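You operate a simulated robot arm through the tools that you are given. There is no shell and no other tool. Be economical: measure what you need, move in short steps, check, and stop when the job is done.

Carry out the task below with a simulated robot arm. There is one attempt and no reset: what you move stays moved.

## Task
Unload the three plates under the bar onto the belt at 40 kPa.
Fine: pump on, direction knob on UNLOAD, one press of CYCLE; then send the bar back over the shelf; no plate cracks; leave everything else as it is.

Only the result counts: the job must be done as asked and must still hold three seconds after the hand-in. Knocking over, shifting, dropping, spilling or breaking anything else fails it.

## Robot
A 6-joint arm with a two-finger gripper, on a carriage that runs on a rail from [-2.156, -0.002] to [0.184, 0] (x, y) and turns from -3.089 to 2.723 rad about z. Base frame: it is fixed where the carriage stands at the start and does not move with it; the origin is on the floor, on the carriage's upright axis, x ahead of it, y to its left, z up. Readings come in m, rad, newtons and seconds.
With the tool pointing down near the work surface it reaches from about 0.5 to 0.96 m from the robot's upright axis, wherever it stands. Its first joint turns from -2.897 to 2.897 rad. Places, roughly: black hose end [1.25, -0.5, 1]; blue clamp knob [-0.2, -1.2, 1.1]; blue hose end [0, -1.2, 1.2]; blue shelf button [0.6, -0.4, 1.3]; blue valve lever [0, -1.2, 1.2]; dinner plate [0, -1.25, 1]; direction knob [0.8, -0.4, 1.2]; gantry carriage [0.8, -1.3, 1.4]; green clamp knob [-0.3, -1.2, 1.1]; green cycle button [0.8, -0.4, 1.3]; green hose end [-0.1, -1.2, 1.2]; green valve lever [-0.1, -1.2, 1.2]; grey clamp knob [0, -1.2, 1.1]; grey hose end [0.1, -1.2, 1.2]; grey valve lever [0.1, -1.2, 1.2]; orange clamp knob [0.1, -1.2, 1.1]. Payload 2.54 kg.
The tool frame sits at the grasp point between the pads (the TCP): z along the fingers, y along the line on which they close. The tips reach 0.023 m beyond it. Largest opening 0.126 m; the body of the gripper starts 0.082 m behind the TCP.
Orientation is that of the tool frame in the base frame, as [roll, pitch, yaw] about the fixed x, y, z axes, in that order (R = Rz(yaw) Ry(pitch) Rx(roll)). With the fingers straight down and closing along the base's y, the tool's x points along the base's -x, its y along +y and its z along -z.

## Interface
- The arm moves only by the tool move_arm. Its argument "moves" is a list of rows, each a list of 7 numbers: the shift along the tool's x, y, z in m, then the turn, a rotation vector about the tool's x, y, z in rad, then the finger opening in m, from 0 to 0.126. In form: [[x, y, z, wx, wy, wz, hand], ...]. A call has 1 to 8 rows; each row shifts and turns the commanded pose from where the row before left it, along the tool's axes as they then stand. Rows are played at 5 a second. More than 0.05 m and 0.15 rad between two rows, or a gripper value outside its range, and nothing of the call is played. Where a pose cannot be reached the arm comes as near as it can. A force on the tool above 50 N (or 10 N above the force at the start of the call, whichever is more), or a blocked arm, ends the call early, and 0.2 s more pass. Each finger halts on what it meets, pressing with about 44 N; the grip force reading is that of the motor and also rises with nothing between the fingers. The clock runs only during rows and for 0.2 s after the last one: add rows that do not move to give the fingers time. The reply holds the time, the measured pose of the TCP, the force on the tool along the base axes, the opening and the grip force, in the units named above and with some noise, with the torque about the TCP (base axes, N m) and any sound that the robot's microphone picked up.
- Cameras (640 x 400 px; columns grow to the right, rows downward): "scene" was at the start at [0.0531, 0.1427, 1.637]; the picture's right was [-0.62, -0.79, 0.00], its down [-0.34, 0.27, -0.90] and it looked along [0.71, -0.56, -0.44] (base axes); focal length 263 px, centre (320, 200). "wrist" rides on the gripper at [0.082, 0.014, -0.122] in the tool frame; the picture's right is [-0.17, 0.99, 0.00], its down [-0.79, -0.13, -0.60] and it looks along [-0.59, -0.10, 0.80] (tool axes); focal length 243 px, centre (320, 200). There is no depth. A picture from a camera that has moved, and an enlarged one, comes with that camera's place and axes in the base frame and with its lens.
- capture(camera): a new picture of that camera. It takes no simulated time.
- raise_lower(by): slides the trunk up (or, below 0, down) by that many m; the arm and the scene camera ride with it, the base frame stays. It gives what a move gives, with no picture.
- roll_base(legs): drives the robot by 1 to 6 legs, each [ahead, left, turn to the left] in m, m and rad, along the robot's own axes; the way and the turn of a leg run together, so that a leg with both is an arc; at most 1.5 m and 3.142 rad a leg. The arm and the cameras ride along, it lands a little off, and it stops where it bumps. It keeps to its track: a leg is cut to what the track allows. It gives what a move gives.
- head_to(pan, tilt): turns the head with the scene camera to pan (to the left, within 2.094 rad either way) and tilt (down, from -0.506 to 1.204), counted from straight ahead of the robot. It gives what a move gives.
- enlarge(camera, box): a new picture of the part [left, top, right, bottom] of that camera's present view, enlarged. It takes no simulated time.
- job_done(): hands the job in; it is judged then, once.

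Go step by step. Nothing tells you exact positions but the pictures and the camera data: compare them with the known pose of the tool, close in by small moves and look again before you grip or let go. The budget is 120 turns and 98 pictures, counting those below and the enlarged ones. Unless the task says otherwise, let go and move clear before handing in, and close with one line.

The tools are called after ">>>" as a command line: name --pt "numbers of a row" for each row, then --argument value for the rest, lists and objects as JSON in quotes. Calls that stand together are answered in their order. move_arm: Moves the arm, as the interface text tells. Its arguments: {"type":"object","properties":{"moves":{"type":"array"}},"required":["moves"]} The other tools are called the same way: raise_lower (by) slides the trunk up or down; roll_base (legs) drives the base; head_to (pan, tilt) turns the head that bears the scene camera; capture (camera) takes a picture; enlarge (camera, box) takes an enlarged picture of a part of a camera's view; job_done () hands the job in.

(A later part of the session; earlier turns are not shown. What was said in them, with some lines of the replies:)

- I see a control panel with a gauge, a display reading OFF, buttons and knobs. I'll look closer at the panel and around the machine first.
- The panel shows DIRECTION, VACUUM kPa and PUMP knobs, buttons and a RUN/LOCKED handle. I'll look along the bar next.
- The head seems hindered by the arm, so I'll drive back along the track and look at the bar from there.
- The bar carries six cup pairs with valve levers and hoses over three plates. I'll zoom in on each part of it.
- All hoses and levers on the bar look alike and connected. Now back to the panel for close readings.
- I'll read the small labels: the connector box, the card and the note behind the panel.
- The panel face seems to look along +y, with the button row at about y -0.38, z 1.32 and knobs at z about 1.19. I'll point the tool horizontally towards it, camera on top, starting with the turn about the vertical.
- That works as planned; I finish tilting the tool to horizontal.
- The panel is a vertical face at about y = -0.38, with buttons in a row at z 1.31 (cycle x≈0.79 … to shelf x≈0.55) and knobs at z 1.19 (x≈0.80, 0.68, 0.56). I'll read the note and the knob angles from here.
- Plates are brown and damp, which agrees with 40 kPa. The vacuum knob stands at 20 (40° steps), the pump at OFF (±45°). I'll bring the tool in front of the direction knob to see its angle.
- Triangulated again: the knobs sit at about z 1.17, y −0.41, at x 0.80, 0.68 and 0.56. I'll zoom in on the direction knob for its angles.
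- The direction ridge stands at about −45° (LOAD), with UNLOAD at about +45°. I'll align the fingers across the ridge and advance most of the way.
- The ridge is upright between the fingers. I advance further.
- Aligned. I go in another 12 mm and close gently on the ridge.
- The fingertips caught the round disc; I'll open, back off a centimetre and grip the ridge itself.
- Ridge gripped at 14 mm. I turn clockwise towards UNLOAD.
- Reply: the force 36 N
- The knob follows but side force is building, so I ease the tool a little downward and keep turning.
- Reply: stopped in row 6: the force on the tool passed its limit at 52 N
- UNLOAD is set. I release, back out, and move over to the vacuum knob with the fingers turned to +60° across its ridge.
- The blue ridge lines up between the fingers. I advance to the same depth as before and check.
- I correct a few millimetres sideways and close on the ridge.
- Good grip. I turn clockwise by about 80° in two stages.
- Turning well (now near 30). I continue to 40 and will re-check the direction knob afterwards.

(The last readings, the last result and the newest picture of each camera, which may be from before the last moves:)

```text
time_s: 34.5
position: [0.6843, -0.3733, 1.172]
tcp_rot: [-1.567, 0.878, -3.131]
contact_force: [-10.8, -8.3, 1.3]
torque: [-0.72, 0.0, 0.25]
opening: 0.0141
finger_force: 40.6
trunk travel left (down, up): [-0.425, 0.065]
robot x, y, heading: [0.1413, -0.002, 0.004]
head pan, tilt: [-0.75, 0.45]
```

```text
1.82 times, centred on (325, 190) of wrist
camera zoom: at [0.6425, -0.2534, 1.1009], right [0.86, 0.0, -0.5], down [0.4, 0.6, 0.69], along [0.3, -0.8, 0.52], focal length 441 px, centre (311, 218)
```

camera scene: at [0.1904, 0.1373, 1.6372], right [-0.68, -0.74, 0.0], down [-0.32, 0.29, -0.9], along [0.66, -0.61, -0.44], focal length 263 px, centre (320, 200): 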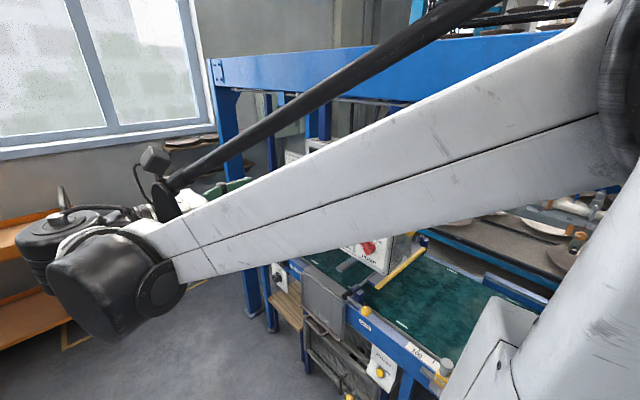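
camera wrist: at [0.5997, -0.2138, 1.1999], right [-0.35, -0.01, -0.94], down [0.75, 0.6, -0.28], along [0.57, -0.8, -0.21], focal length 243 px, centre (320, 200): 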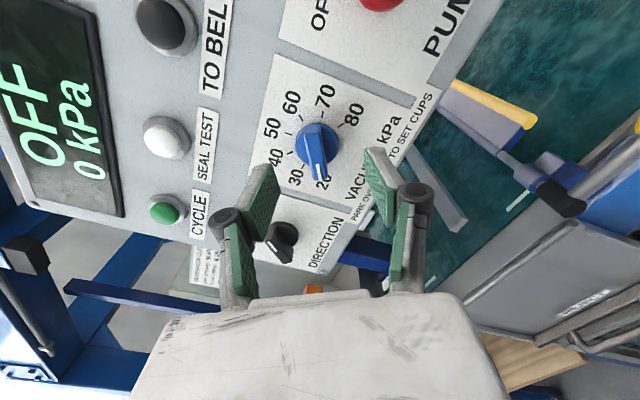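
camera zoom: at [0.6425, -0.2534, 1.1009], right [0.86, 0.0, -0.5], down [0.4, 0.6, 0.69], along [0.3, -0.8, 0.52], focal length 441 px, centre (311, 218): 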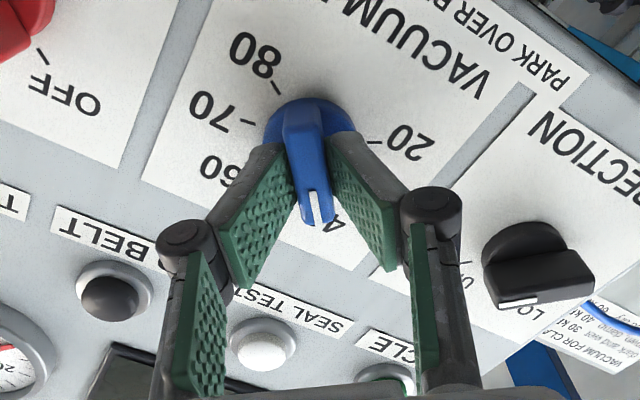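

The blue knob's mark points at 40. I release, back off and turn the wrist back upright to verify.

>>> move_arm --pt "0 0 0 0 0 0 0.03" --pt "0 0 0 0 0 0 0.06" --pt "0 0 -0.045 0 0 0 0.06" --pt "0 0 -0.03 0 0 -0.144 0.06" --pt "0 0 0 0 0 -0.144 0.06" --pt "0 0 0 0 0 -0.144 0.06" --pt "0 0 0 0 0 -0.144 0.06" --pt "0 0 0 0 0 -0.144 0.06"

>>> move_arm --pt "0 0 0 0 0 -0.144 0.06" --pt "0 0 0 0 0 -0.144 0.06" --pt "0 0 0 0 0 -0.144 0.06" --pt "0 0 0 0 0 -0.144 0.06" --pt "0 0 0 0 0 -0.144 0.06" --pt "0 0 0 0 0 -0.144 0.06" --pt "0 0 0 0 0 -0.144 0.06" --pt "0 0 0 0 0 -0.144 0.06"

>>> move_arm --pt "0 0 0 0 0 -0.144 0.06" --pt "0 0 0 0 0 -0.144 0.06" --pt "0 0 0 0 0 -0.144 0.06" --pt "0 0 0 0 0 -0.144 0.06"

>>> capture --camera "wrist"

```text
time_s: 36.3
position: [0.6847, -0.2981, 1.1719]
tcp_rot: [-1.568, 0.155, -3.135]
contact_force: [0.2, 0.2, 0.1]
torque: [0.04, 0.0, 0.0]
opening: 0.0599
finger_force: 0.0
trunk travel left (down, up): [-0.425, 0.065]
robot x, y, heading: [0.1403, -0.0013, 0.008]
head pan, tilt: [-0.75, 0.45]
```

```text
time_s: 38.1
position: [0.6846, -0.2969, 1.1723]
tcp_rot: [-1.565, -0.998, -3.14]
contact_force: [0.8, 0.6, 0.2]
torque: [-0.03, -0.02, -0.04]
opening: 0.06
finger_force: 0.1
trunk travel left (down, up): [-0.425, 0.065]
robot x, y, heading: [0.1428, 0.0015, 0.007]
head pan, tilt: [-0.75, 0.45]
```

```text
time_s: 39.1
position: [0.6851, -0.2966, 1.1723]
tcp_rot: [0.947, -1.566, 0.632]
contact_force: [0.4, 0.1, 0.9]
torque: [0.02, -0.01, -0.04]
opening: 0.06
finger_force: 0.0
trunk travel left (down, up): [-0.425, 0.065]
robot x, y, heading: [0.1463, 0.0039, 0.007]
head pan, tilt: [-0.75, 0.45]
```

```text
58 pictures are left
camera wrist: at [0.6709, -0.176, 1.2541], right [-0.99, -0.01, -0.16], down [0.13, 0.6, -0.79], along [0.1, -0.8, -0.59], focal length 243 px, centre (320, 200)
```

wrist: 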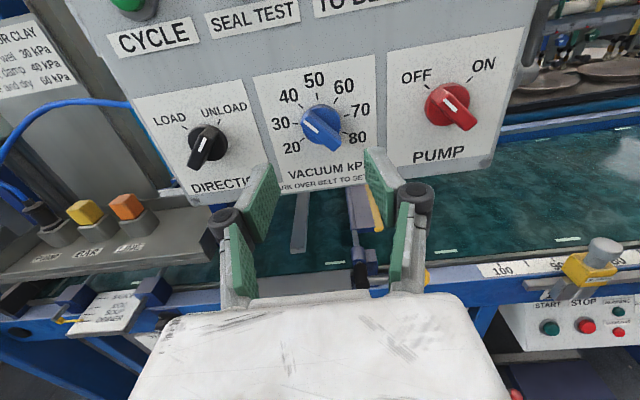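

Verified: UNLOAD and 40. Next is the pump knob: move to x≈0.565 and turn the fingers to −45°.

>>> move_arm --pt "0 0.04 0 0 0 0 0.06" --pt "0 0.04 0 0 0 0 0.06" --pt "0 0.04 0 0 0 -0.131 0.06" --pt "0 0 0 0 0 -0.131 0.06" --pt "0 0 0 0 0 -0.131 0.06" --pt "0 0 0 0 0 -0.131 0.06" --pt "0 0 0 0 0 -0.131 0.06" --pt "0 0 0 0 0 -0.131 0.06"

>>> move_arm --pt "0 0 0.03 0 0 0 0.06" --pt "0 0 0.03 0 0 0 0.06" --pt "0 0 0.017 0 0 0 0.06" --pt "0 0 0 0 0 0 0.06"

>>> enlarge --camera "wrist" --box '[200, 80, 450, 300]'

```text
time_s: 40.9
position: [0.58, -0.3001, 1.1958]
tcp_rot: [1.567, -0.78, 0.007]
contact_force: [0.0, 0.1, 0.4]
torque: [-0.01, 0.01, 0.03]
opening: 0.0602
finger_force: 0.1
out of reach, approached as far as the arm can: row 2, 3
trunk travel left (down, up): [-0.425, 0.065]
robot x, y, heading: [0.1429, -0.0029, 0.006]
head pan, tilt: [-0.75, 0.45]
```

```text
time_s: 41.9
position: [0.5781, -0.3752, 1.1966]
tcp_rot: [1.565, -0.783, 0.008]
contact_force: [0.4, 0.1, -0.5]
torque: [0.0, -0.01, -0.02]
opening: 0.0599
finger_force: 0.0
trunk travel left (down, up): [-0.425, 0.065]
robot x, y, heading: [0.1457, -0.0024, 0.008]
head pan, tilt: [-0.75, 0.45]
```

```text
1.82 times, centred on (325, 190) of wrist
camera zoom: at [0.6258, -0.2541, 1.2647], right [-0.81, 0.0, 0.58], down [-0.47, 0.59, -0.65], along [-0.34, -0.81, -0.48], focal length 441 px, centre (311, 218)
```

zoom: 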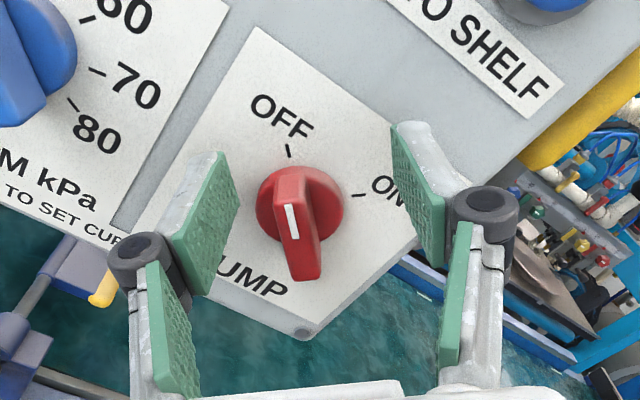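

Too near the robot's own axis; I back out, drive 0.2 m back along the rail and come in again.

>>> move_arm --pt "0 0 -0.045 0 0 0 0.06" --pt "0 0 -0.045 0 0 0 0.06" --pt "0 0 -0.03 0 0 0 0.06"

>>> roll_base --legs '[[-0.2, 0, 0]]'

```text
time_s: 42.7
position: [0.5787, -0.2558, 1.1993]
tcp_rot: [1.568, -0.782, 0.008]
contact_force: [0.1, 0.2, -0.3]
torque: [-0.02, -0.03, -0.02]
opening: 0.06
finger_force: 0.1
trunk travel left (down, up): [-0.425, 0.065]
robot x, y, heading: [0.1449, -0.0003, 0.009]
head pan, tilt: [-0.75, 0.45]
```

```text
time_s: 44.3
position: [0.3798, -0.2549, 1.1968]
tcp_rot: [1.568, -0.782, 0.007]
contact_force: [0.2, -0.2, 0.2]
torque: [0.03, 0.0, 0.03]
opening: 0.0598
finger_force: 0.1
trunk travel left (down, up): [-0.425, 0.065]
robot x, y, heading: [-0.0582, -0.0015, 0.006]
head pan, tilt: [-0.75, 0.45]
```

>>> move_arm --pt "0.0228 -0.0298 0.009 0 0 0 0.06" --pt "0.0228 -0.0298 0.009 0 0 0 0.06" --pt "0.0228 -0.0298 0.009 0 0 0 0.06" --pt "0.0228 -0.0298 0.009 0 0 0 0.06" --pt "0.0228 -0.0298 0.009 0 0 0 0.06" --pt "0 0 0.035 0 0 0 0.06" --pt "0 0 0.035 0 0 0 0.06" --pt "0 0 0 0 0 0 0.06"

>>> enlarge --camera "wrist" --box '[200, 80, 450, 300]'

```text
time_s: 46.1
position: [0.5646, -0.3688, 1.1726]
tcp_rot: [1.57, -0.782, 0.007]
contact_force: [-0.3, 0.4, 0.1]
torque: [0.02, 0.0, 0.01]
opening: 0.0601
finger_force: 0.1
trunk travel left (down, up): [-0.425, 0.065]
robot x, y, heading: [-0.0556, -0.0008, 0.007]
head pan, tilt: [-0.75, 0.45]
```

```text
1.82 times, centred on (325, 190) of wrist
camera zoom: at [0.6131, -0.2472, 1.2409], right [-0.81, 0.0, 0.58], down [-0.47, 0.59, -0.65], along [-0.34, -0.8, -0.48], focal length 441 px, centre (311, 218)
```

zoom: 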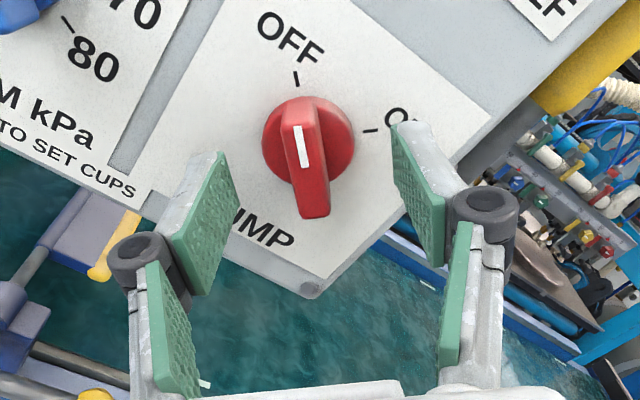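

Aligned. I close on the ridge and start the turn to ON.

>>> move_arm --pt "0 -0.001 0.005 0 0 0 0.05" --pt "0 0 0 0 0 0 0.035" --pt "0 0 0 0 0 0 0.02" --pt "0 0 0 0 0 0 0.01" --pt "0 0 0 0 0 0 0.01" --pt "0 0 0 0 0 0 0.01"

>>> move_arm --pt "0 0 0 0 0 0.131 0.01" --pt "0 0 0 0 0 0.131 0.01" --pt "0 0 0 0 0 0.131 0.01" --pt "0 0 0 0 0 0.131 0.01" --pt "0 0 0 0 0 0.131 0.01" --pt "0 0 0 0 0 0.131 0.01"

```text
time_s: 47.5
position: [0.5668, -0.3729, 1.1709]
tcp_rot: [1.568, -0.782, 0.008]
contact_force: [1.8, -1.5, -2.9]
torque: [0.11, -0.1, 0.03]
opening: 0.0142
finger_force: 40.0
trunk travel left (down, up): [-0.425, 0.065]
robot x, y, heading: [-0.0575, 0.0022, 0.01]
head pan, tilt: [-0.75, 0.45]
```

```text
time_s: 48.9
position: [0.5654, -0.3737, 1.1716]
tcp_rot: [-0.81, -1.57, 2.383]
contact_force: [-14.6, 2.8, -8.5]
torque: [-1.05, -0.01, -0.29]
opening: 0.014
finger_force: 41.0
trunk travel left (down, up): [-0.425, 0.065]
robot x, y, heading: [-0.0598, -0.001, 0.007]
head pan, tilt: [-0.75, 0.45]
```

>>> move_arm --pt "-0.001 0.001 0 0 0 0.131 0.01" --pt "0 0 0 0 0 0.131 0.01" --pt "0 0 0 0 0 0.131 0.01" --pt "0 0 0 0 0 0.131 0.01" --pt "0 0 0 0 0 0.131 0.01" --pt "0 0 0 0 0 0.12 0.01"

>>> enlarge --camera "wrist" --box '[200, 80, 450, 300]'

```text
time_s: 50.3
position: [0.5666, -0.3725, 1.1706]
tcp_rot: [-1.57, -0.794, -3.136]
contact_force: [-1.1, 1.5, 0.7]
torque: [-0.65, 0.0, -0.64]
opening: 0.0138
finger_force: 40.5
trunk travel left (down, up): [-0.425, 0.065]
robot x, y, heading: [-0.0557, 0.0002, 0.008]
head pan, tilt: [-0.75, 0.45]
```

```text
1.82 times, centred on (325, 190) of wrist
camera zoom: at [0.4984, -0.2525, 1.2211], right [-0.59, 0.0, -0.81], down [0.64, 0.6, -0.47], along [0.49, -0.8, -0.35], focal length 441 px, centre (311, 218)
```

zoom: 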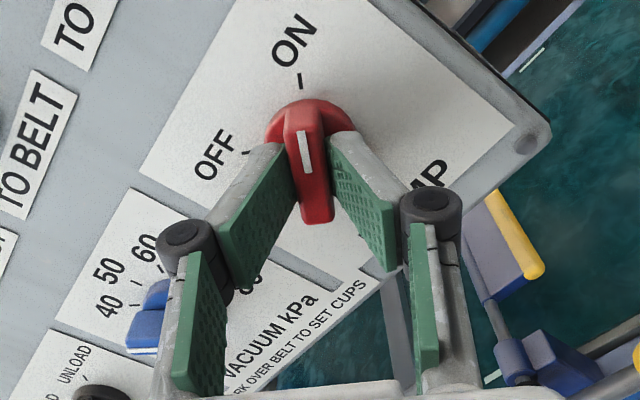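

Pump is on ON. I release, retreat and turn upright to read the display.

>>> move_arm --pt "0 0 0 0 0 0 0.03" --pt "0 0 0 0 0 0 0.05" --pt "0 0 -0.045 0 0 0 0.05" --pt "0 0 -0.045 0 0 -0.131 0.05" --pt "0 0 -0.045 0 0 -0.131 0.05" --pt "0 0 -0.02 0 0 -0.131 0.03" --pt "0 0 0 0 0 -0.131 0.02" --pt "0 0 0 0 0 -0.131 0.0"

>>> move_arm --pt "0 0 0 0 0 -0.131 0.0" --pt "0.04 -0.02 0 0 0 0 0.0" --pt "0.04 -0.02 0 0 0 0 0.0" --pt "0.04 -0.02 0 0 0 0 0.0"

>>> capture --camera "wrist"

```text
time_s: 52.1
position: [0.5634, -0.2179, 1.171]
tcp_rot: [-1.561, -1.454, 3.137]
contact_force: [1.2, -0.7, 0.2]
torque: [-0.01, -0.02, -0.03]
opening: 0.0
finger_force: 28.5
trunk travel left (down, up): [-0.425, 0.065]
robot x, y, heading: [-0.0564, 0.0006, 0.01]
head pan, tilt: [-0.75, 0.45]
```

```text
time_s: 53.1
position: [0.6287, -0.2191, 1.292]
tcp_rot: [1.487, -1.557, 0.088]
contact_force: [-0.4, -0.5, -0.7]
torque: [-0.04, -0.01, 0.02]
opening: 0.0001
finger_force: 28.6
trunk travel left (down, up): [-0.425, 0.065]
robot x, y, heading: [-0.0562, 0.0008, 0.01]
head pan, tilt: [-0.75, 0.45]
```

```text
54 pictures are left
camera wrist: at [0.6158, -0.0986, 1.3751], right [-0.99, -0.01, -0.15], down [0.12, 0.6, -0.79], along [0.1, -0.8, -0.59], focal length 243 px, centre (320, 200)
```

wrist: 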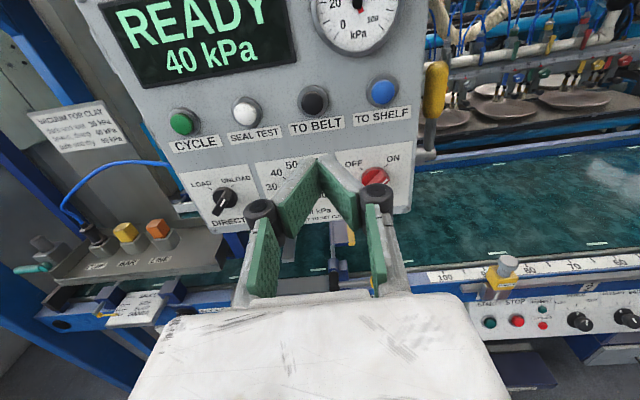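

The display says READY 40 kPa. Before cycling I'll check the gauge and look closely at the bar's valves, hoses and cups.

>>> enlarge --camera "wrist" --box '[420, 0, 640, 130]'

>>> enlarge --camera "wrist" --box '[100, 0, 420, 220]'

```text
2.91 times, centred on (530, 65) of wrist
camera zoom: at [0.6158, -0.0986, 1.3751], right [-0.99, -0.01, -0.15], down [0.12, 0.6, -0.79], along [0.1, -0.8, -0.59], focal length 706 px, centre (-291, 593)
```

zoom: 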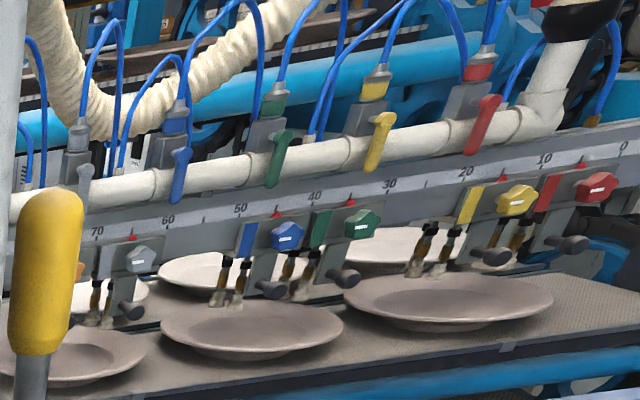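

```text
1.82 times, centred on (260, 110) of wrist
camera zoom: at [0.6158, -0.0986, 1.3751], right [-0.99, -0.01, -0.15], down [0.12, 0.6, -0.79], along [0.1, -0.8, -0.59], focal length 441 px, centre (429, 364)
```

zoom: 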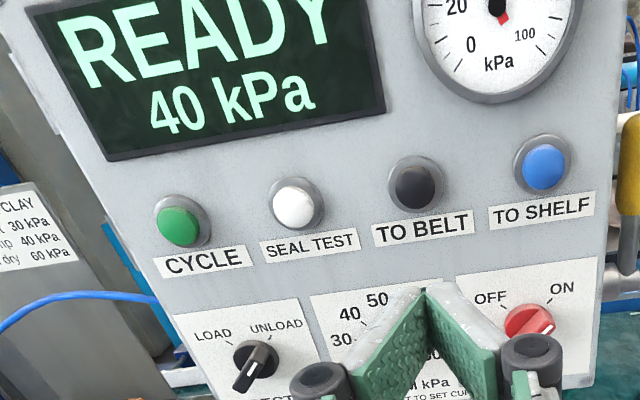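

Everything on the bar looks sound. I'll use the built-in SEAL TEST (x≈0.725, z≈1.296) before risking plates; closed fingers, approaching in front of the white button.

>>> move_arm --pt "0.002 -0.048 0 0 0 0 0" --pt "0.002 -0.048 0 0 0 0 0" --pt "0 0 0.045 0 0 0 0" --pt "0 0 0.045 0 0 0 0" --pt "0 0 0.035 0 0 0 0" --pt "0 0 0 0 0 0 0"

>>> capture --camera "wrist"

```text
time_s: 54.5
position: [0.7257, -0.3441, 1.2931]
tcp_rot: [1.5, -1.558, 0.076]
contact_force: [-0.4, 0.8, -0.3]
torque: [-0.01, 0.0, 0.04]
opening: 0.0002
finger_force: 28.8
trunk travel left (down, up): [-0.425, 0.065]
robot x, y, heading: [-0.0533, -0.0027, 0.003]
head pan, tilt: [-0.75, 0.45]
```

```text
51 pictures are left
camera wrist: at [0.712, -0.2242, 1.376], right [-0.99, -0.01, -0.15], down [0.12, 0.6, -0.79], along [0.1, -0.8, -0.59], focal length 243 px, centre (320, 200)
```

wrist: 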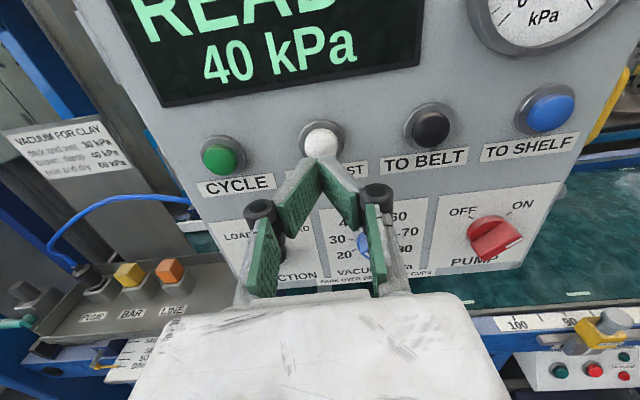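

Aligned within a few mm; I raise 5 mm and press in small steps, with a pause.

>>> move_arm --pt "0.005 0 0.015 0 0 0 0" --pt "0 0 0.008 0 0 0 0" --pt "0 0 0.006 0 0 0 0" --pt "0 0 0.005 0 0 0 0" --pt "0 0 0.004 0 0 0 0"

>>> capture --camera "wrist"

```text
time_s: 55.7
position: [0.7253, -0.3796, 1.2985]
tcp_rot: [1.479, -1.559, 0.099]
contact_force: [-0.9, 0.5, -0.3]
torque: [0.01, 0.03, 0.0]
opening: 0.0
finger_force: 28.6
trunk travel left (down, up): [-0.425, 0.065]
robot x, y, heading: [-0.0561, -0.0014, 0.003]
head pan, tilt: [-0.75, 0.45]
```

```text
50 pictures are left
camera wrist: at [0.7113, -0.259, 1.3817], right [-0.99, -0.01, -0.15], down [0.12, 0.6, -0.79], along [0.1, -0.8, -0.59], focal length 243 px, centre (320, 200)
```

wrist: 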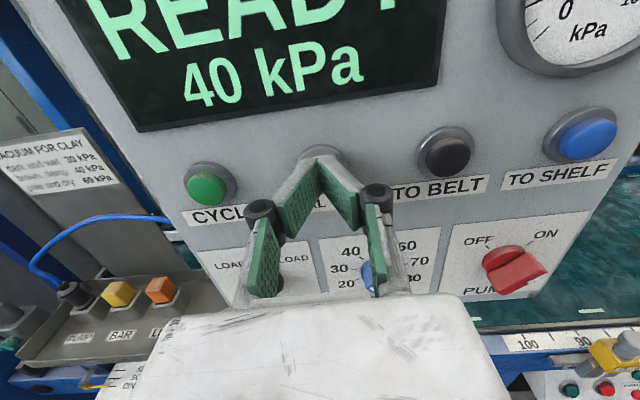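

No contact yet; I go on in 3 mm steps.

>>> move_arm --pt "0 0 0.003 0 0 0 0" --pt "0 0 0.003 0 0 0 0" --pt "0 0 0.003 0 0 0 0" --pt "0 0 0 0 0 0 0"

>>> capture --camera "wrist"

```text
time_s: 56.7
position: [0.7246, -0.3871, 1.2981]
tcp_rot: [1.37, -1.559, 0.208]
contact_force: [3.3, 16.4, 2.5]
torque: [0.05, 0.01, 0.02]
opening: 0.006
finger_force: 28.5
trunk travel left (down, up): [-0.425, 0.065]
robot x, y, heading: [-0.0586, -0.0, 0.007]
head pan, tilt: [-0.75, 0.45]
heard: click
```

```text
49 pictures are left
camera wrist: at [0.7108, -0.2656, 1.381], right [-0.99, -0.01, -0.15], down [0.12, 0.6, -0.79], along [0.1, -0.8, -0.59], focal length 243 px, centre (320, 200)
```

wrist: 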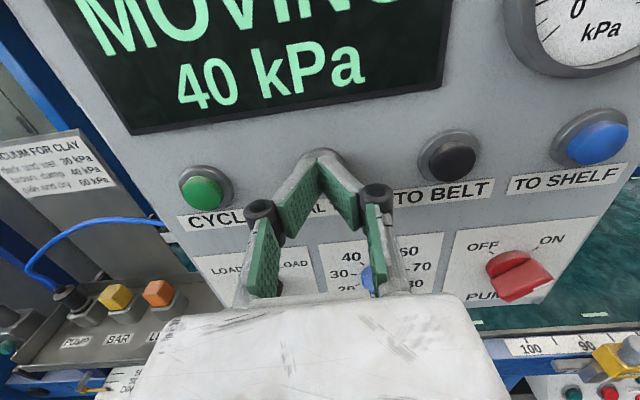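

It clicked and shows MOVING: the test is running. I back off and wait while watching the display.

>>> move_arm --pt "0 0 -0.045 0 0 0 0" --pt "0 0 -0.045 0 0 0 0" --pt "0.02 0.03 -0.03 0 0 0 0" --pt "0.02 0.03 -0.03 0 0 0 0" --pt "0 0 0 0 0 0 0" --pt "0 0 0 0 0 0 0"

>>> capture --camera "wrist"

```text
time_s: 58.1
position: [0.6649, -0.2393, 1.338]
tcp_rot: [1.502, -1.557, 0.074]
contact_force: [0.8, -0.9, -0.2]
torque: [0.0, 0.01, 0.0]
opening: 0.0
finger_force: 27.9
trunk travel left (down, up): [-0.425, 0.065]
robot x, y, heading: [-0.0557, 0.0005, 0.006]
head pan, tilt: [-0.75, 0.45]
```

```text
48 pictures are left
camera wrist: at [0.6515, -0.1186, 1.4209], right [-0.99, -0.01, -0.15], down [0.12, 0.6, -0.79], along [0.1, -0.8, -0.59], focal length 243 px, centre (320, 200)
```

wrist: 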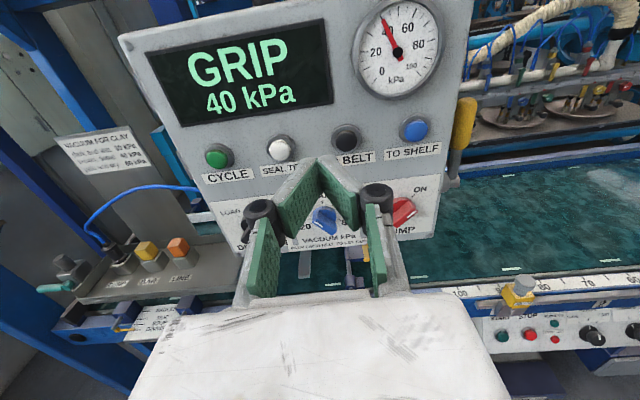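

>>> move_arm --pt "0 0 0 0 0 0 0" --pt "0 0 0 0 0 0 0" --pt "0 0 0 0 0 0 0" --pt "0 0 0 0 0 0 0" --pt "0 0 0 0 0 0 0" --pt "0 0 0 0 0 0 0"

>>> capture --camera "wrist"

>>> enlarge --camera "wrist" --box '[460, 0, 640, 150]'

```text
time_s: 59.5
position: [0.6645, -0.2403, 1.3385]
tcp_rot: [1.478, -1.56, 0.098]
contact_force: [0.3, -0.3, -0.1]
torque: [-0.05, 0.0, 0.02]
opening: 0.0
finger_force: 28.5
trunk travel left (down, up): [-0.425, 0.065]
robot x, y, heading: [-0.0548, 0.0006, 0.006]
head pan, tilt: [-0.75, 0.45]
```

```text
47 pictures are left
camera wrist: at [0.6513, -0.1183, 1.4211], right [-0.99, -0.01, -0.15], down [0.12, 0.6, -0.79], along [0.1, -0.8, -0.59], focal length 243 px, centre (320, 200)
```

wrist: 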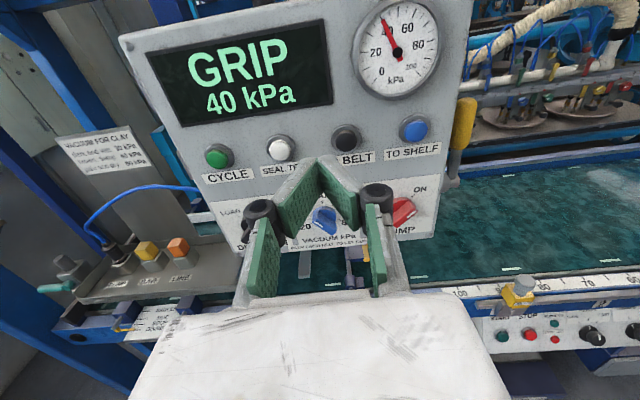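

```text
2.67 times, centred on (550, 75) of wrist
camera zoom: at [0.6513, -0.1183, 1.4211], right [-0.99, -0.01, -0.15], down [0.12, 0.6, -0.79], along [0.1, -0.8, -0.59], focal length 647 px, centre (-293, 533)
```

zoom: 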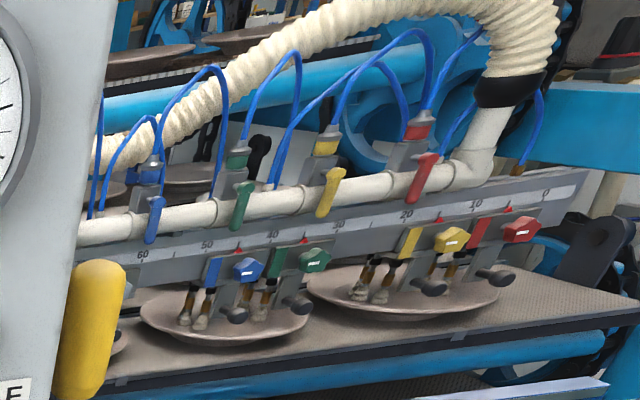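

The bar came down and grips at a steady 40 kPa. I wait for the test to finish.

>>> move_arm --pt "0 0 0 0 0 0 0" --pt "0 0 0 0 0 0 0" --pt "0 0 0 0 0 0 0" --pt "0 0 0 0 0 0 0" --pt "0 0 0 0 0 0 0" --pt "0 0 0 0 0 0 0" --pt "0 0 0 0 0 0 0" --pt "0 0 0 0 0 0 0"

>>> capture --camera "wrist"

```text
time_s: 61.3
position: [0.6643, -0.2396, 1.3394]
tcp_rot: [1.478, -1.56, 0.1]
contact_force: [-0.4, -0.2, -0.2]
torque: [0.03, 0.0, -0.03]
opening: 0.0
finger_force: 28.5
trunk travel left (down, up): [-0.425, 0.065]
robot x, y, heading: [-0.0554, -0.0034, 0.008]
head pan, tilt: [-0.75, 0.45]
```

```text
45 pictures are left
camera wrist: at [0.6513, -0.1183, 1.4211], right [-0.99, -0.01, -0.15], down [0.12, 0.6, -0.79], along [0.1, -0.8, -0.59], focal length 243 px, centre (320, 200)
```

wrist: 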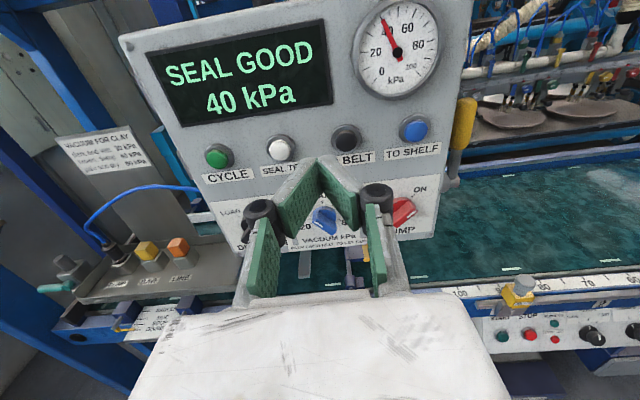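

SEAL GOOD at 40 kPa. I drive 0.1 m forward for reach and line up with CYCLE (x≈0.811, z≈1.298).

>>> roll_base --legs '[[0.1, 0, 0]]'

>>> move_arm --pt "-0.02 -0.023 0 0 0 0 0" --pt "-0.02 -0.023 0 0 0 0 0" --pt "0 0 0.045 0 0 0 0" --pt "0 0 0.045 0 0 0 0" --pt "0 0 0.015 0 0 0 0" --pt "0 0 0 0 0 0 0"

>>> capture --camera "wrist"

```text
time_s: 62.5
position: [0.7658, -0.2398, 1.3385]
tcp_rot: [1.487, -1.557, 0.089]
contact_force: [-0.4, 0.4, -0.6]
torque: [-0.01, -0.01, -0.01]
opening: 0.0
finger_force: 28.5
trunk travel left (down, up): [-0.425, 0.065]
robot x, y, heading: [0.0459, -0.0014, 0.005]
head pan, tilt: [-0.75, 0.45]
```

```text
time_s: 63.9
position: [0.8134, -0.3451, 1.2974]
tcp_rot: [1.472, -1.559, 0.104]
contact_force: [0.5, 0.2, -0.5]
torque: [-0.03, -0.04, 0.02]
opening: 0.0
finger_force: 28.8
trunk travel left (down, up): [-0.425, 0.065]
robot x, y, heading: [0.0457, -0.0024, 0.007]
head pan, tilt: [-0.75, 0.45]
```

```text
44 pictures are left
camera wrist: at [0.8, -0.2242, 1.3794], right [-0.99, -0.01, -0.15], down [0.12, 0.6, -0.79], along [0.1, -0.8, -0.59], focal length 243 px, centre (320, 200)
```

wrist: 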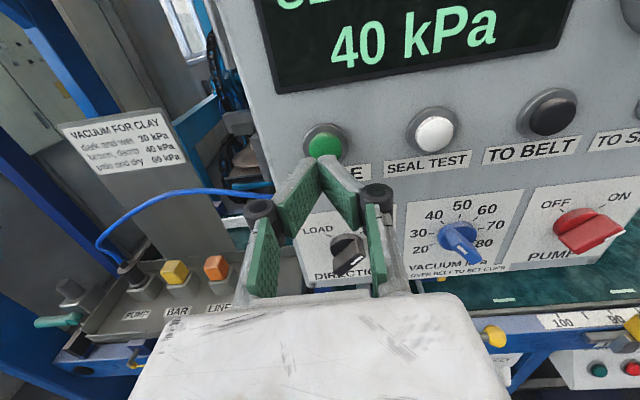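

Lined up with the green button (4 mm to the right). One press: in by 43 mm with the end slow, then straight out.

>>> move_arm --pt "0 0.004 0.02 0 0 0 0" --pt "0 0 0.014 0 0 0 0" --pt "0 0 0.003 0 0 0 0" --pt "0 0 0.003 0 0 0 0" --pt "0 0 0.003 0 0 0 0" --pt "0 0 0 0 0 0 0"

```text
time_s: 65.3
position: [0.8075, -0.3858, 1.2977]
tcp_rot: [1.424, -1.558, 0.153]
contact_force: [-1.5, 8.0, -0.5]
torque: [0.04, 0.0, 0.01]
opening: 0.0062
finger_force: 28.1
trunk travel left (down, up): [-0.425, 0.065]
robot x, y, heading: [0.0467, -0.0003, 0.006]
head pan, tilt: [-0.75, 0.45]
heard: click
```

It clicked once. I retreat straight and watch the display.

>>> move_arm --pt "0 0 -0.045 0 0 0 0" --pt "0 0 -0.045 0 0 0 0" --pt "0.02 0.03 -0.03 0 0 0 0" --pt "0.02 0.04 -0.02 0 0 0 0" --pt "0 0.04 0 0 0 0 0" --pt "0 0.04 0 0 0 0 0"

>>> capture --camera "wrist"

```text
time_s: 66.7
position: [0.6619, -0.2472, 1.3383]
tcp_rot: [1.498, -1.56, 0.078]
contact_force: [1.5, 0.1, -0.4]
torque: [-0.02, -0.03, 0.02]
opening: 0.0001
finger_force: 28.1
trunk travel left (down, up): [-0.425, 0.065]
robot x, y, heading: [0.0434, 0.0003, 0.004]
head pan, tilt: [-0.75, 0.45]
```

```text
43 pictures are left
camera wrist: at [0.6479, -0.1256, 1.4206], right [-0.99, 0.0, -0.15], down [0.12, 0.6, -0.79], along [0.1, -0.8, -0.59], focal length 243 px, centre (320, 200)
```

wrist: 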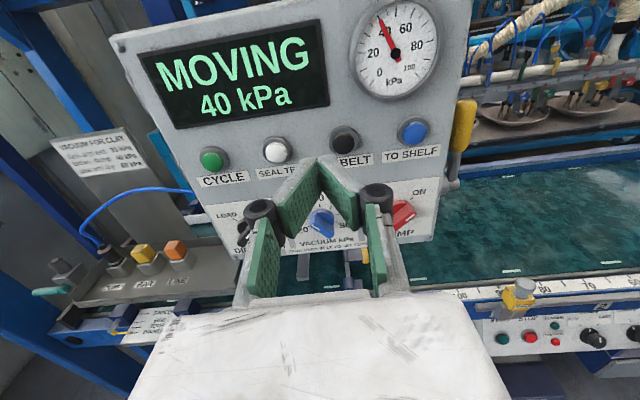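

The cycle is running. While it does, I drive 0.12 m back for reach to TO SHELF later.

>>> roll_base --legs '[[-0.12, 0, 0]]'

>>> capture --camera "wrist"

```text
time_s: 67.9
position: [0.5421, -0.2457, 1.339]
tcp_rot: [1.474, -1.559, 0.1]
contact_force: [0.0, 0.0, 0.0]
torque: [0.02, 0.02, 0.06]
opening: 0.0
finger_force: 28.2
trunk travel left (down, up): [-0.425, 0.065]
robot x, y, heading: [-0.0769, -0.0012, 0.007]
head pan, tilt: [-0.75, 0.45]
```

```text
42 pictures are left
camera wrist: at [0.5292, -0.1253, 1.4208], right [-0.99, -0.01, -0.15], down [0.12, 0.6, -0.79], along [0.1, -0.8, -0.59], focal length 243 px, centre (320, 200)
```

wrist: 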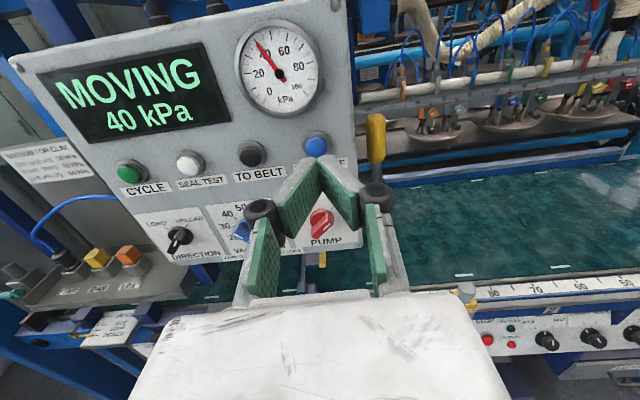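

Plates are being lifted; I keep waiting.

>>> move_arm --pt "0 0 0 0 0 0 0" --pt "0 0 0 0 0 0 0" --pt "0 0 0 0 0 0 0" --pt "0 0 0 0 0 0 0" --pt "0 0 0 0 0 0 0" --pt "0 0 0 0 0 0 0" --pt "0 0 0 0 0 0 0" --pt "0 0 0 0 0 0 0"

>>> move_arm --pt "0 0 0 0 0 0 0" --pt "0 0 0 0 0 0 0" --pt "0 0 0 0 0 0 0" --pt "0 0 0 0 0 0 0" --pt "0 0 0 0 0 0 0" --pt "0 0 0 0 0 0 0" --pt "0 0 0 0 0 0 0" --pt "0 0 0 0 0 0 0"

>>> capture --camera "wrist"

```text
time_s: 69.7
position: [0.5434, -0.2468, 1.3375]
tcp_rot: [1.477, -1.559, 0.1]
contact_force: [0.1, 0.6, -0.3]
torque: [0.02, 0.0, 0.04]
opening: 0.0001
finger_force: 28.4
trunk travel left (down, up): [-0.425, 0.065]
robot x, y, heading: [-0.0756, -0.0, 0.004]
head pan, tilt: [-0.75, 0.45]
```

```text
time_s: 71.5
position: [0.5431, -0.2471, 1.3387]
tcp_rot: [1.476, -1.557, 0.099]
contact_force: [-0.1, 0.2, 0.0]
torque: [0.01, -0.02, -0.02]
opening: 0.0
finger_force: 28.7
trunk travel left (down, up): [-0.425, 0.065]
robot x, y, heading: [-0.0755, 0.0012, 0.008]
head pan, tilt: [-0.75, 0.45]
```

```text
41 pictures are left
camera wrist: at [0.5298, -0.1253, 1.4205], right [-0.99, -0.01, -0.15], down [0.12, 0.6, -0.79], along [0.1, -0.8, -0.59], focal length 243 px, centre (320, 200)
```

wrist: 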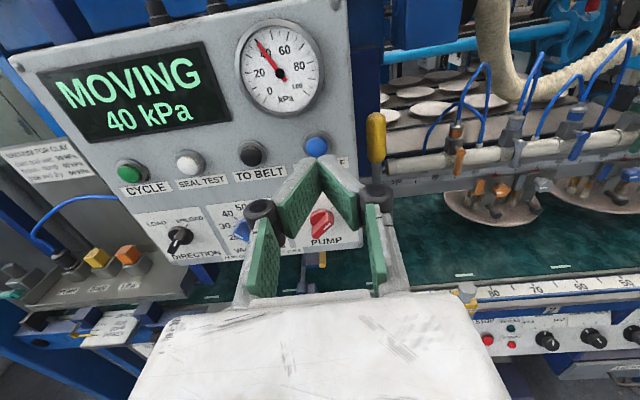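

The bar now carries the plates over the belt. I wait for it to set them down.

>>> move_arm --pt "0 0 0 0 0 0 0" --pt "0 0 0 0 0 0 0" --pt "0 0 0 0 0 0 0" --pt "0 0 0 0 0 0 0" --pt "0 0 0 0 0 0 0" --pt "0 0 0 0 0 0 0" --pt "0 0 0 0 0 0 0" --pt "0 0 0 0 0 0 0"

>>> move_arm --pt "0 0 0 0 0 0 0" --pt "0 0 0 0 0 0 0" --pt "0 0 0 0 0 0 0" --pt "0 0 0 0 0 0 0" --pt "0 0 0 0 0 0 0" --pt "0 0 0 0 0 0 0" --pt "0 0 0 0 0 0 0" --pt "0 0 0 0 0 0 0"

>>> capture --camera "wrist"

```text
time_s: 73.3
position: [0.5425, -0.2475, 1.337]
tcp_rot: [1.474, -1.558, 0.103]
contact_force: [-0.1, 0.3, 0.2]
torque: [-0.01, 0.0, 0.02]
opening: 0.0
finger_force: 28.5
trunk travel left (down, up): [-0.425, 0.065]
robot x, y, heading: [-0.0731, -0.0024, 0.006]
head pan, tilt: [-0.75, 0.45]
```

```text
time_s: 75.1
position: [0.5428, -0.2469, 1.3375]
tcp_rot: [1.477, -1.559, 0.099]
contact_force: [-0.2, 0.0, -0.2]
torque: [-0.02, 0.0, 0.03]
opening: 0.0
finger_force: 28.6
trunk travel left (down, up): [-0.425, 0.065]
robot x, y, heading: [-0.0724, 0.0009, 0.006]
head pan, tilt: [-0.75, 0.45]
```

```text
40 pictures are left
camera wrist: at [0.5298, -0.1253, 1.4205], right [-0.99, -0.01, -0.15], down [0.12, 0.6, -0.79], along [0.1, -0.8, -0.59], focal length 243 px, centre (320, 200)
```

wrist: 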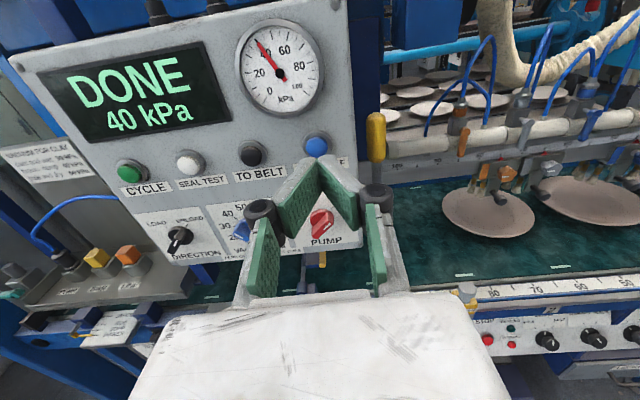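

DONE: plates lie on the belt and the bar is raised. I line up with TO SHELF (x≈0.556, z≈1.298).

>>> enlarge --camera "wrist" --box '[420, 100, 640, 260]'

>>> move_arm --pt "-0.02 -0.0065 0 0 0 0 0" --pt "-0.02 -0.0065 0 0 0 0 0" --pt "0 0 0.045 0 0 0 0" --pt "0 0 0.045 0 0 0 0" --pt "0 0 0.008 0 0 0 0" --pt "0 0 0 0 0 0 0"

>>> capture --camera "wrist"

```text
2.50 times, centred on (530, 180) of wrist
camera zoom: at [0.5298, -0.1253, 1.4205], right [-0.99, -0.01, -0.15], down [0.12, 0.6, -0.79], along [0.1, -0.8, -0.59], focal length 606 px, centre (-205, 250)
```

zoom: 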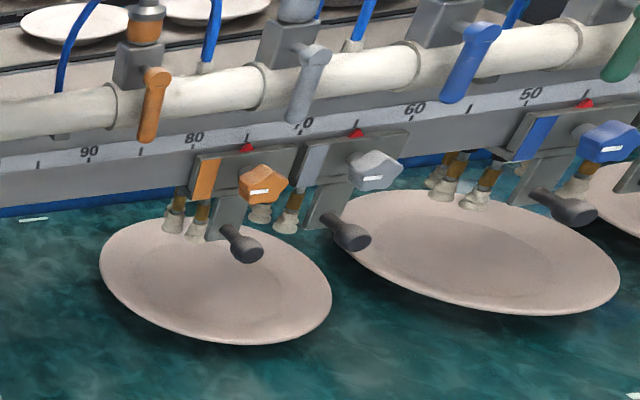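

```text
time_s: 76.5
position: [0.5555, -0.345, 1.2967]
tcp_rot: [1.454, -1.559, 0.123]
contact_force: [0.3, -0.3, -0.4]
torque: [0.01, -0.01, 0.0]
opening: 0.0001
finger_force: 28.7
trunk travel left (down, up): [-0.425, 0.065]
robot x, y, heading: [-0.0732, -0.0028, 0.003]
head pan, tilt: [-0.75, 0.45]
```

```text
38 pictures are left
camera wrist: at [0.543, -0.2239, 1.3799], right [-0.99, -0.01, -0.15], down [0.12, 0.6, -0.79], along [0.1, -0.8, -0.59], focal length 243 px, centre (320, 200)
```

wrist: 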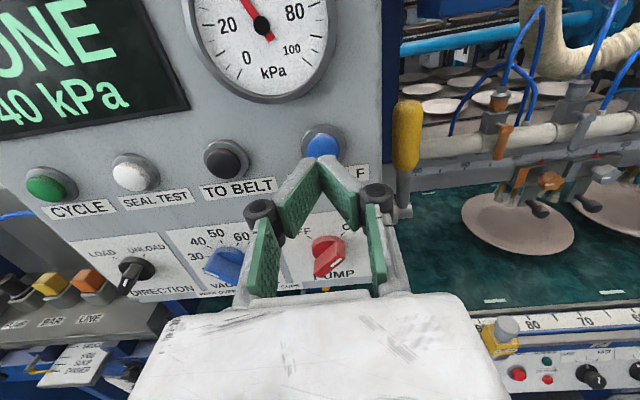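

Aligned with the blue button. I press it the same way.

>>> move_arm --pt "0.001 0.002 0.02 0 0 0 0" --pt "0 0 0.014 0 0 0 0" --pt "0 0 0.003 0 0 0 0" --pt "0 0 0.003 0 0 0 0" --pt "0 0 0.003 0 0 0 0" --pt "0 0 0 0 0 0 0"

```text
time_s: 77.9
position: [0.5537, -0.3857, 1.2984]
tcp_rot: [1.426, -1.555, 0.15]
contact_force: [1.5, 9.9, -1.0]
torque: [0.07, -0.03, 0.04]
opening: 0.0058
finger_force: 28.1
trunk travel left (down, up): [-0.425, 0.065]
robot x, y, heading: [-0.0691, -0.0016, 0.01]
head pan, tilt: [-0.75, 0.45]
heard: click
```

It clicked; I retreat clear and wait for the bar to travel.

>>> move_arm --pt "0 0 -0.045 0 0 0 0" --pt "0 0 -0.045 0 0 0 0" --pt "0.02 0 -0.045 0 0 0 0" --pt "0.02 0 -0.03 0 0 0 0" --pt "0 0 0 0 0 0 0" --pt "0 0 0 0 0 0 0" --pt "0 0 0 0 0 0 0" --pt "0 0 0 0 0 0 0"

>>> move_arm --pt "0 0 0 0 0 0 0" --pt "0 0 0 0 0 0 0" --pt "0 0 0 0 0 0 0" --pt "0 0 0 0 0 0 0" --pt "0 0 0 0 0 0 0" --pt "0 0 0 0 0 0 0" --pt "0 0 0 0 0 0 0" --pt "0 0 0 0 0 0 0"

>>> move_arm --pt "0 0 0 0 0 0 0" --pt "0 0 0 0 0 0 0" --pt "0 0 0 0 0 0 0" --pt "0 0 0 0 0 0 0" --pt "0 0 0 0 0 0 0" --pt "0 0 0 0 0 0 0" --pt "0 0 0 0 0 0 0" --pt "0 0 0 0 0 0 0"

>>> capture --camera "wrist"

>>> capture --camera "scene"

```text
time_s: 79.7
position: [0.5538, -0.2218, 1.3362]
tcp_rot: [1.481, -1.559, 0.095]
contact_force: [0.4, -0.1, -0.4]
torque: [0.0, -0.02, 0.02]
opening: 0.0
finger_force: 28.4
trunk travel left (down, up): [-0.425, 0.065]
robot x, y, heading: [-0.0738, 0.0006, 0.004]
head pan, tilt: [-0.75, 0.45]
```

```text
time_s: 81.5
position: [0.5548, -0.2218, 1.3372]
tcp_rot: [1.477, -1.559, 0.101]
contact_force: [0.0, -0.5, 0.7]
torque: [-0.01, -0.01, -0.02]
opening: 0.0002
finger_force: 28.7
trunk travel left (down, up): [-0.425, 0.065]
robot x, y, heading: [-0.0716, -0.0013, 0.007]
head pan, tilt: [-0.75, 0.45]
```

```text
time_s: 83.3
position: [0.5535, -0.2216, 1.3366]
tcp_rot: [1.476, -1.557, 0.099]
contact_force: [0.3, -0.2, 0.1]
torque: [0.0, -0.03, -0.03]
opening: 0.0
finger_force: 28.3
trunk travel left (down, up): [-0.425, 0.065]
robot x, y, heading: [-0.0751, -0.0035, 0.003]
head pan, tilt: [-0.75, 0.45]
```

```text
37 pictures are left
camera wrist: at [0.5407, -0.1006, 1.419], right [-0.99, -0.01, -0.15], down [0.12, 0.6, -0.79], along [0.1, -0.8, -0.59], focal length 243 px, centre (320, 200)
```

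wrist: 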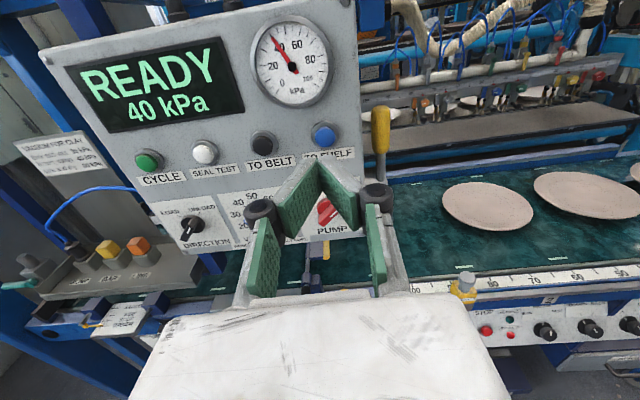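

```text
36 pictures are left
camera scene: at [-0.0264, 0.137, 1.6372], right [-0.68, -0.74, 0.0], down [-0.32, 0.29, -0.9], along [0.66, -0.61, -0.44], focal length 263 px, centre (320, 200)
```

scene: 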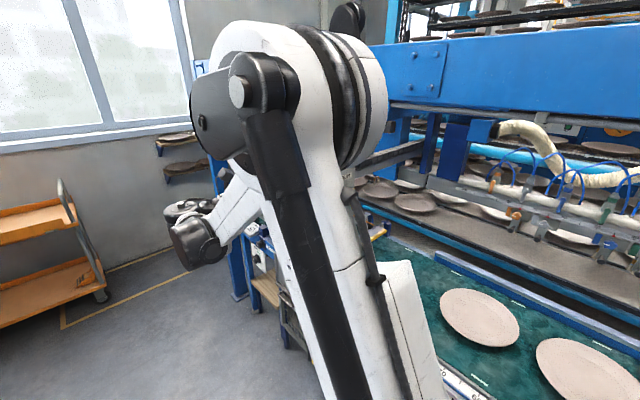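

The bar is back over the shelf and the display shows READY. One last look at the third plate.

>>> head_to --pan -1.3 --tilt 0.6

>>> capture --camera "scene"

```text
time_s: 84.3
position: [0.555, -0.2213, 1.3367]
tcp_rot: [1.477, -1.558, 0.098]
contact_force: [0.7, 0.3, 1.1]
torque: [-0.01, 0.0, 0.0]
opening: 0.0
finger_force: 28.5
trunk travel left (down, up): [-0.425, 0.065]
robot x, y, heading: [-0.0688, 0.0009, 0.001]
head pan, tilt: [-1.3, 0.6]
```

```text
35 pictures are left
camera scene: at [-0.0697, 0.1143, 1.6237], right [-0.96, -0.27, 0.0], down [-0.15, 0.54, -0.83], along [0.23, -0.79, -0.56], focal length 263 px, centre (320, 200)
```

scene: 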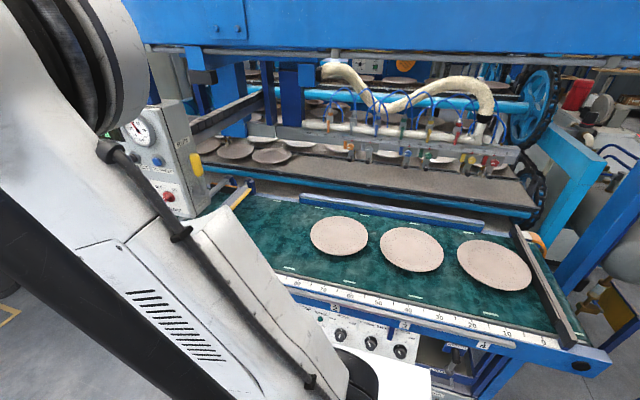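

All three plates lie whole on the belt and the bar stands over the shelf, with the arm clear. I hand in.

>>> job_done

```text
The job is handed in.
```

The three plates are unloaded onto the belt at 40 kPa with one press of CYCLE, none visibly cracked, and the bar is back over the shelf. I also ran one SEAL TEST beforehand (it read SEAL GOOD), and the pump is still on, with the direction knob on UNLOAD and the vacuum at 40.
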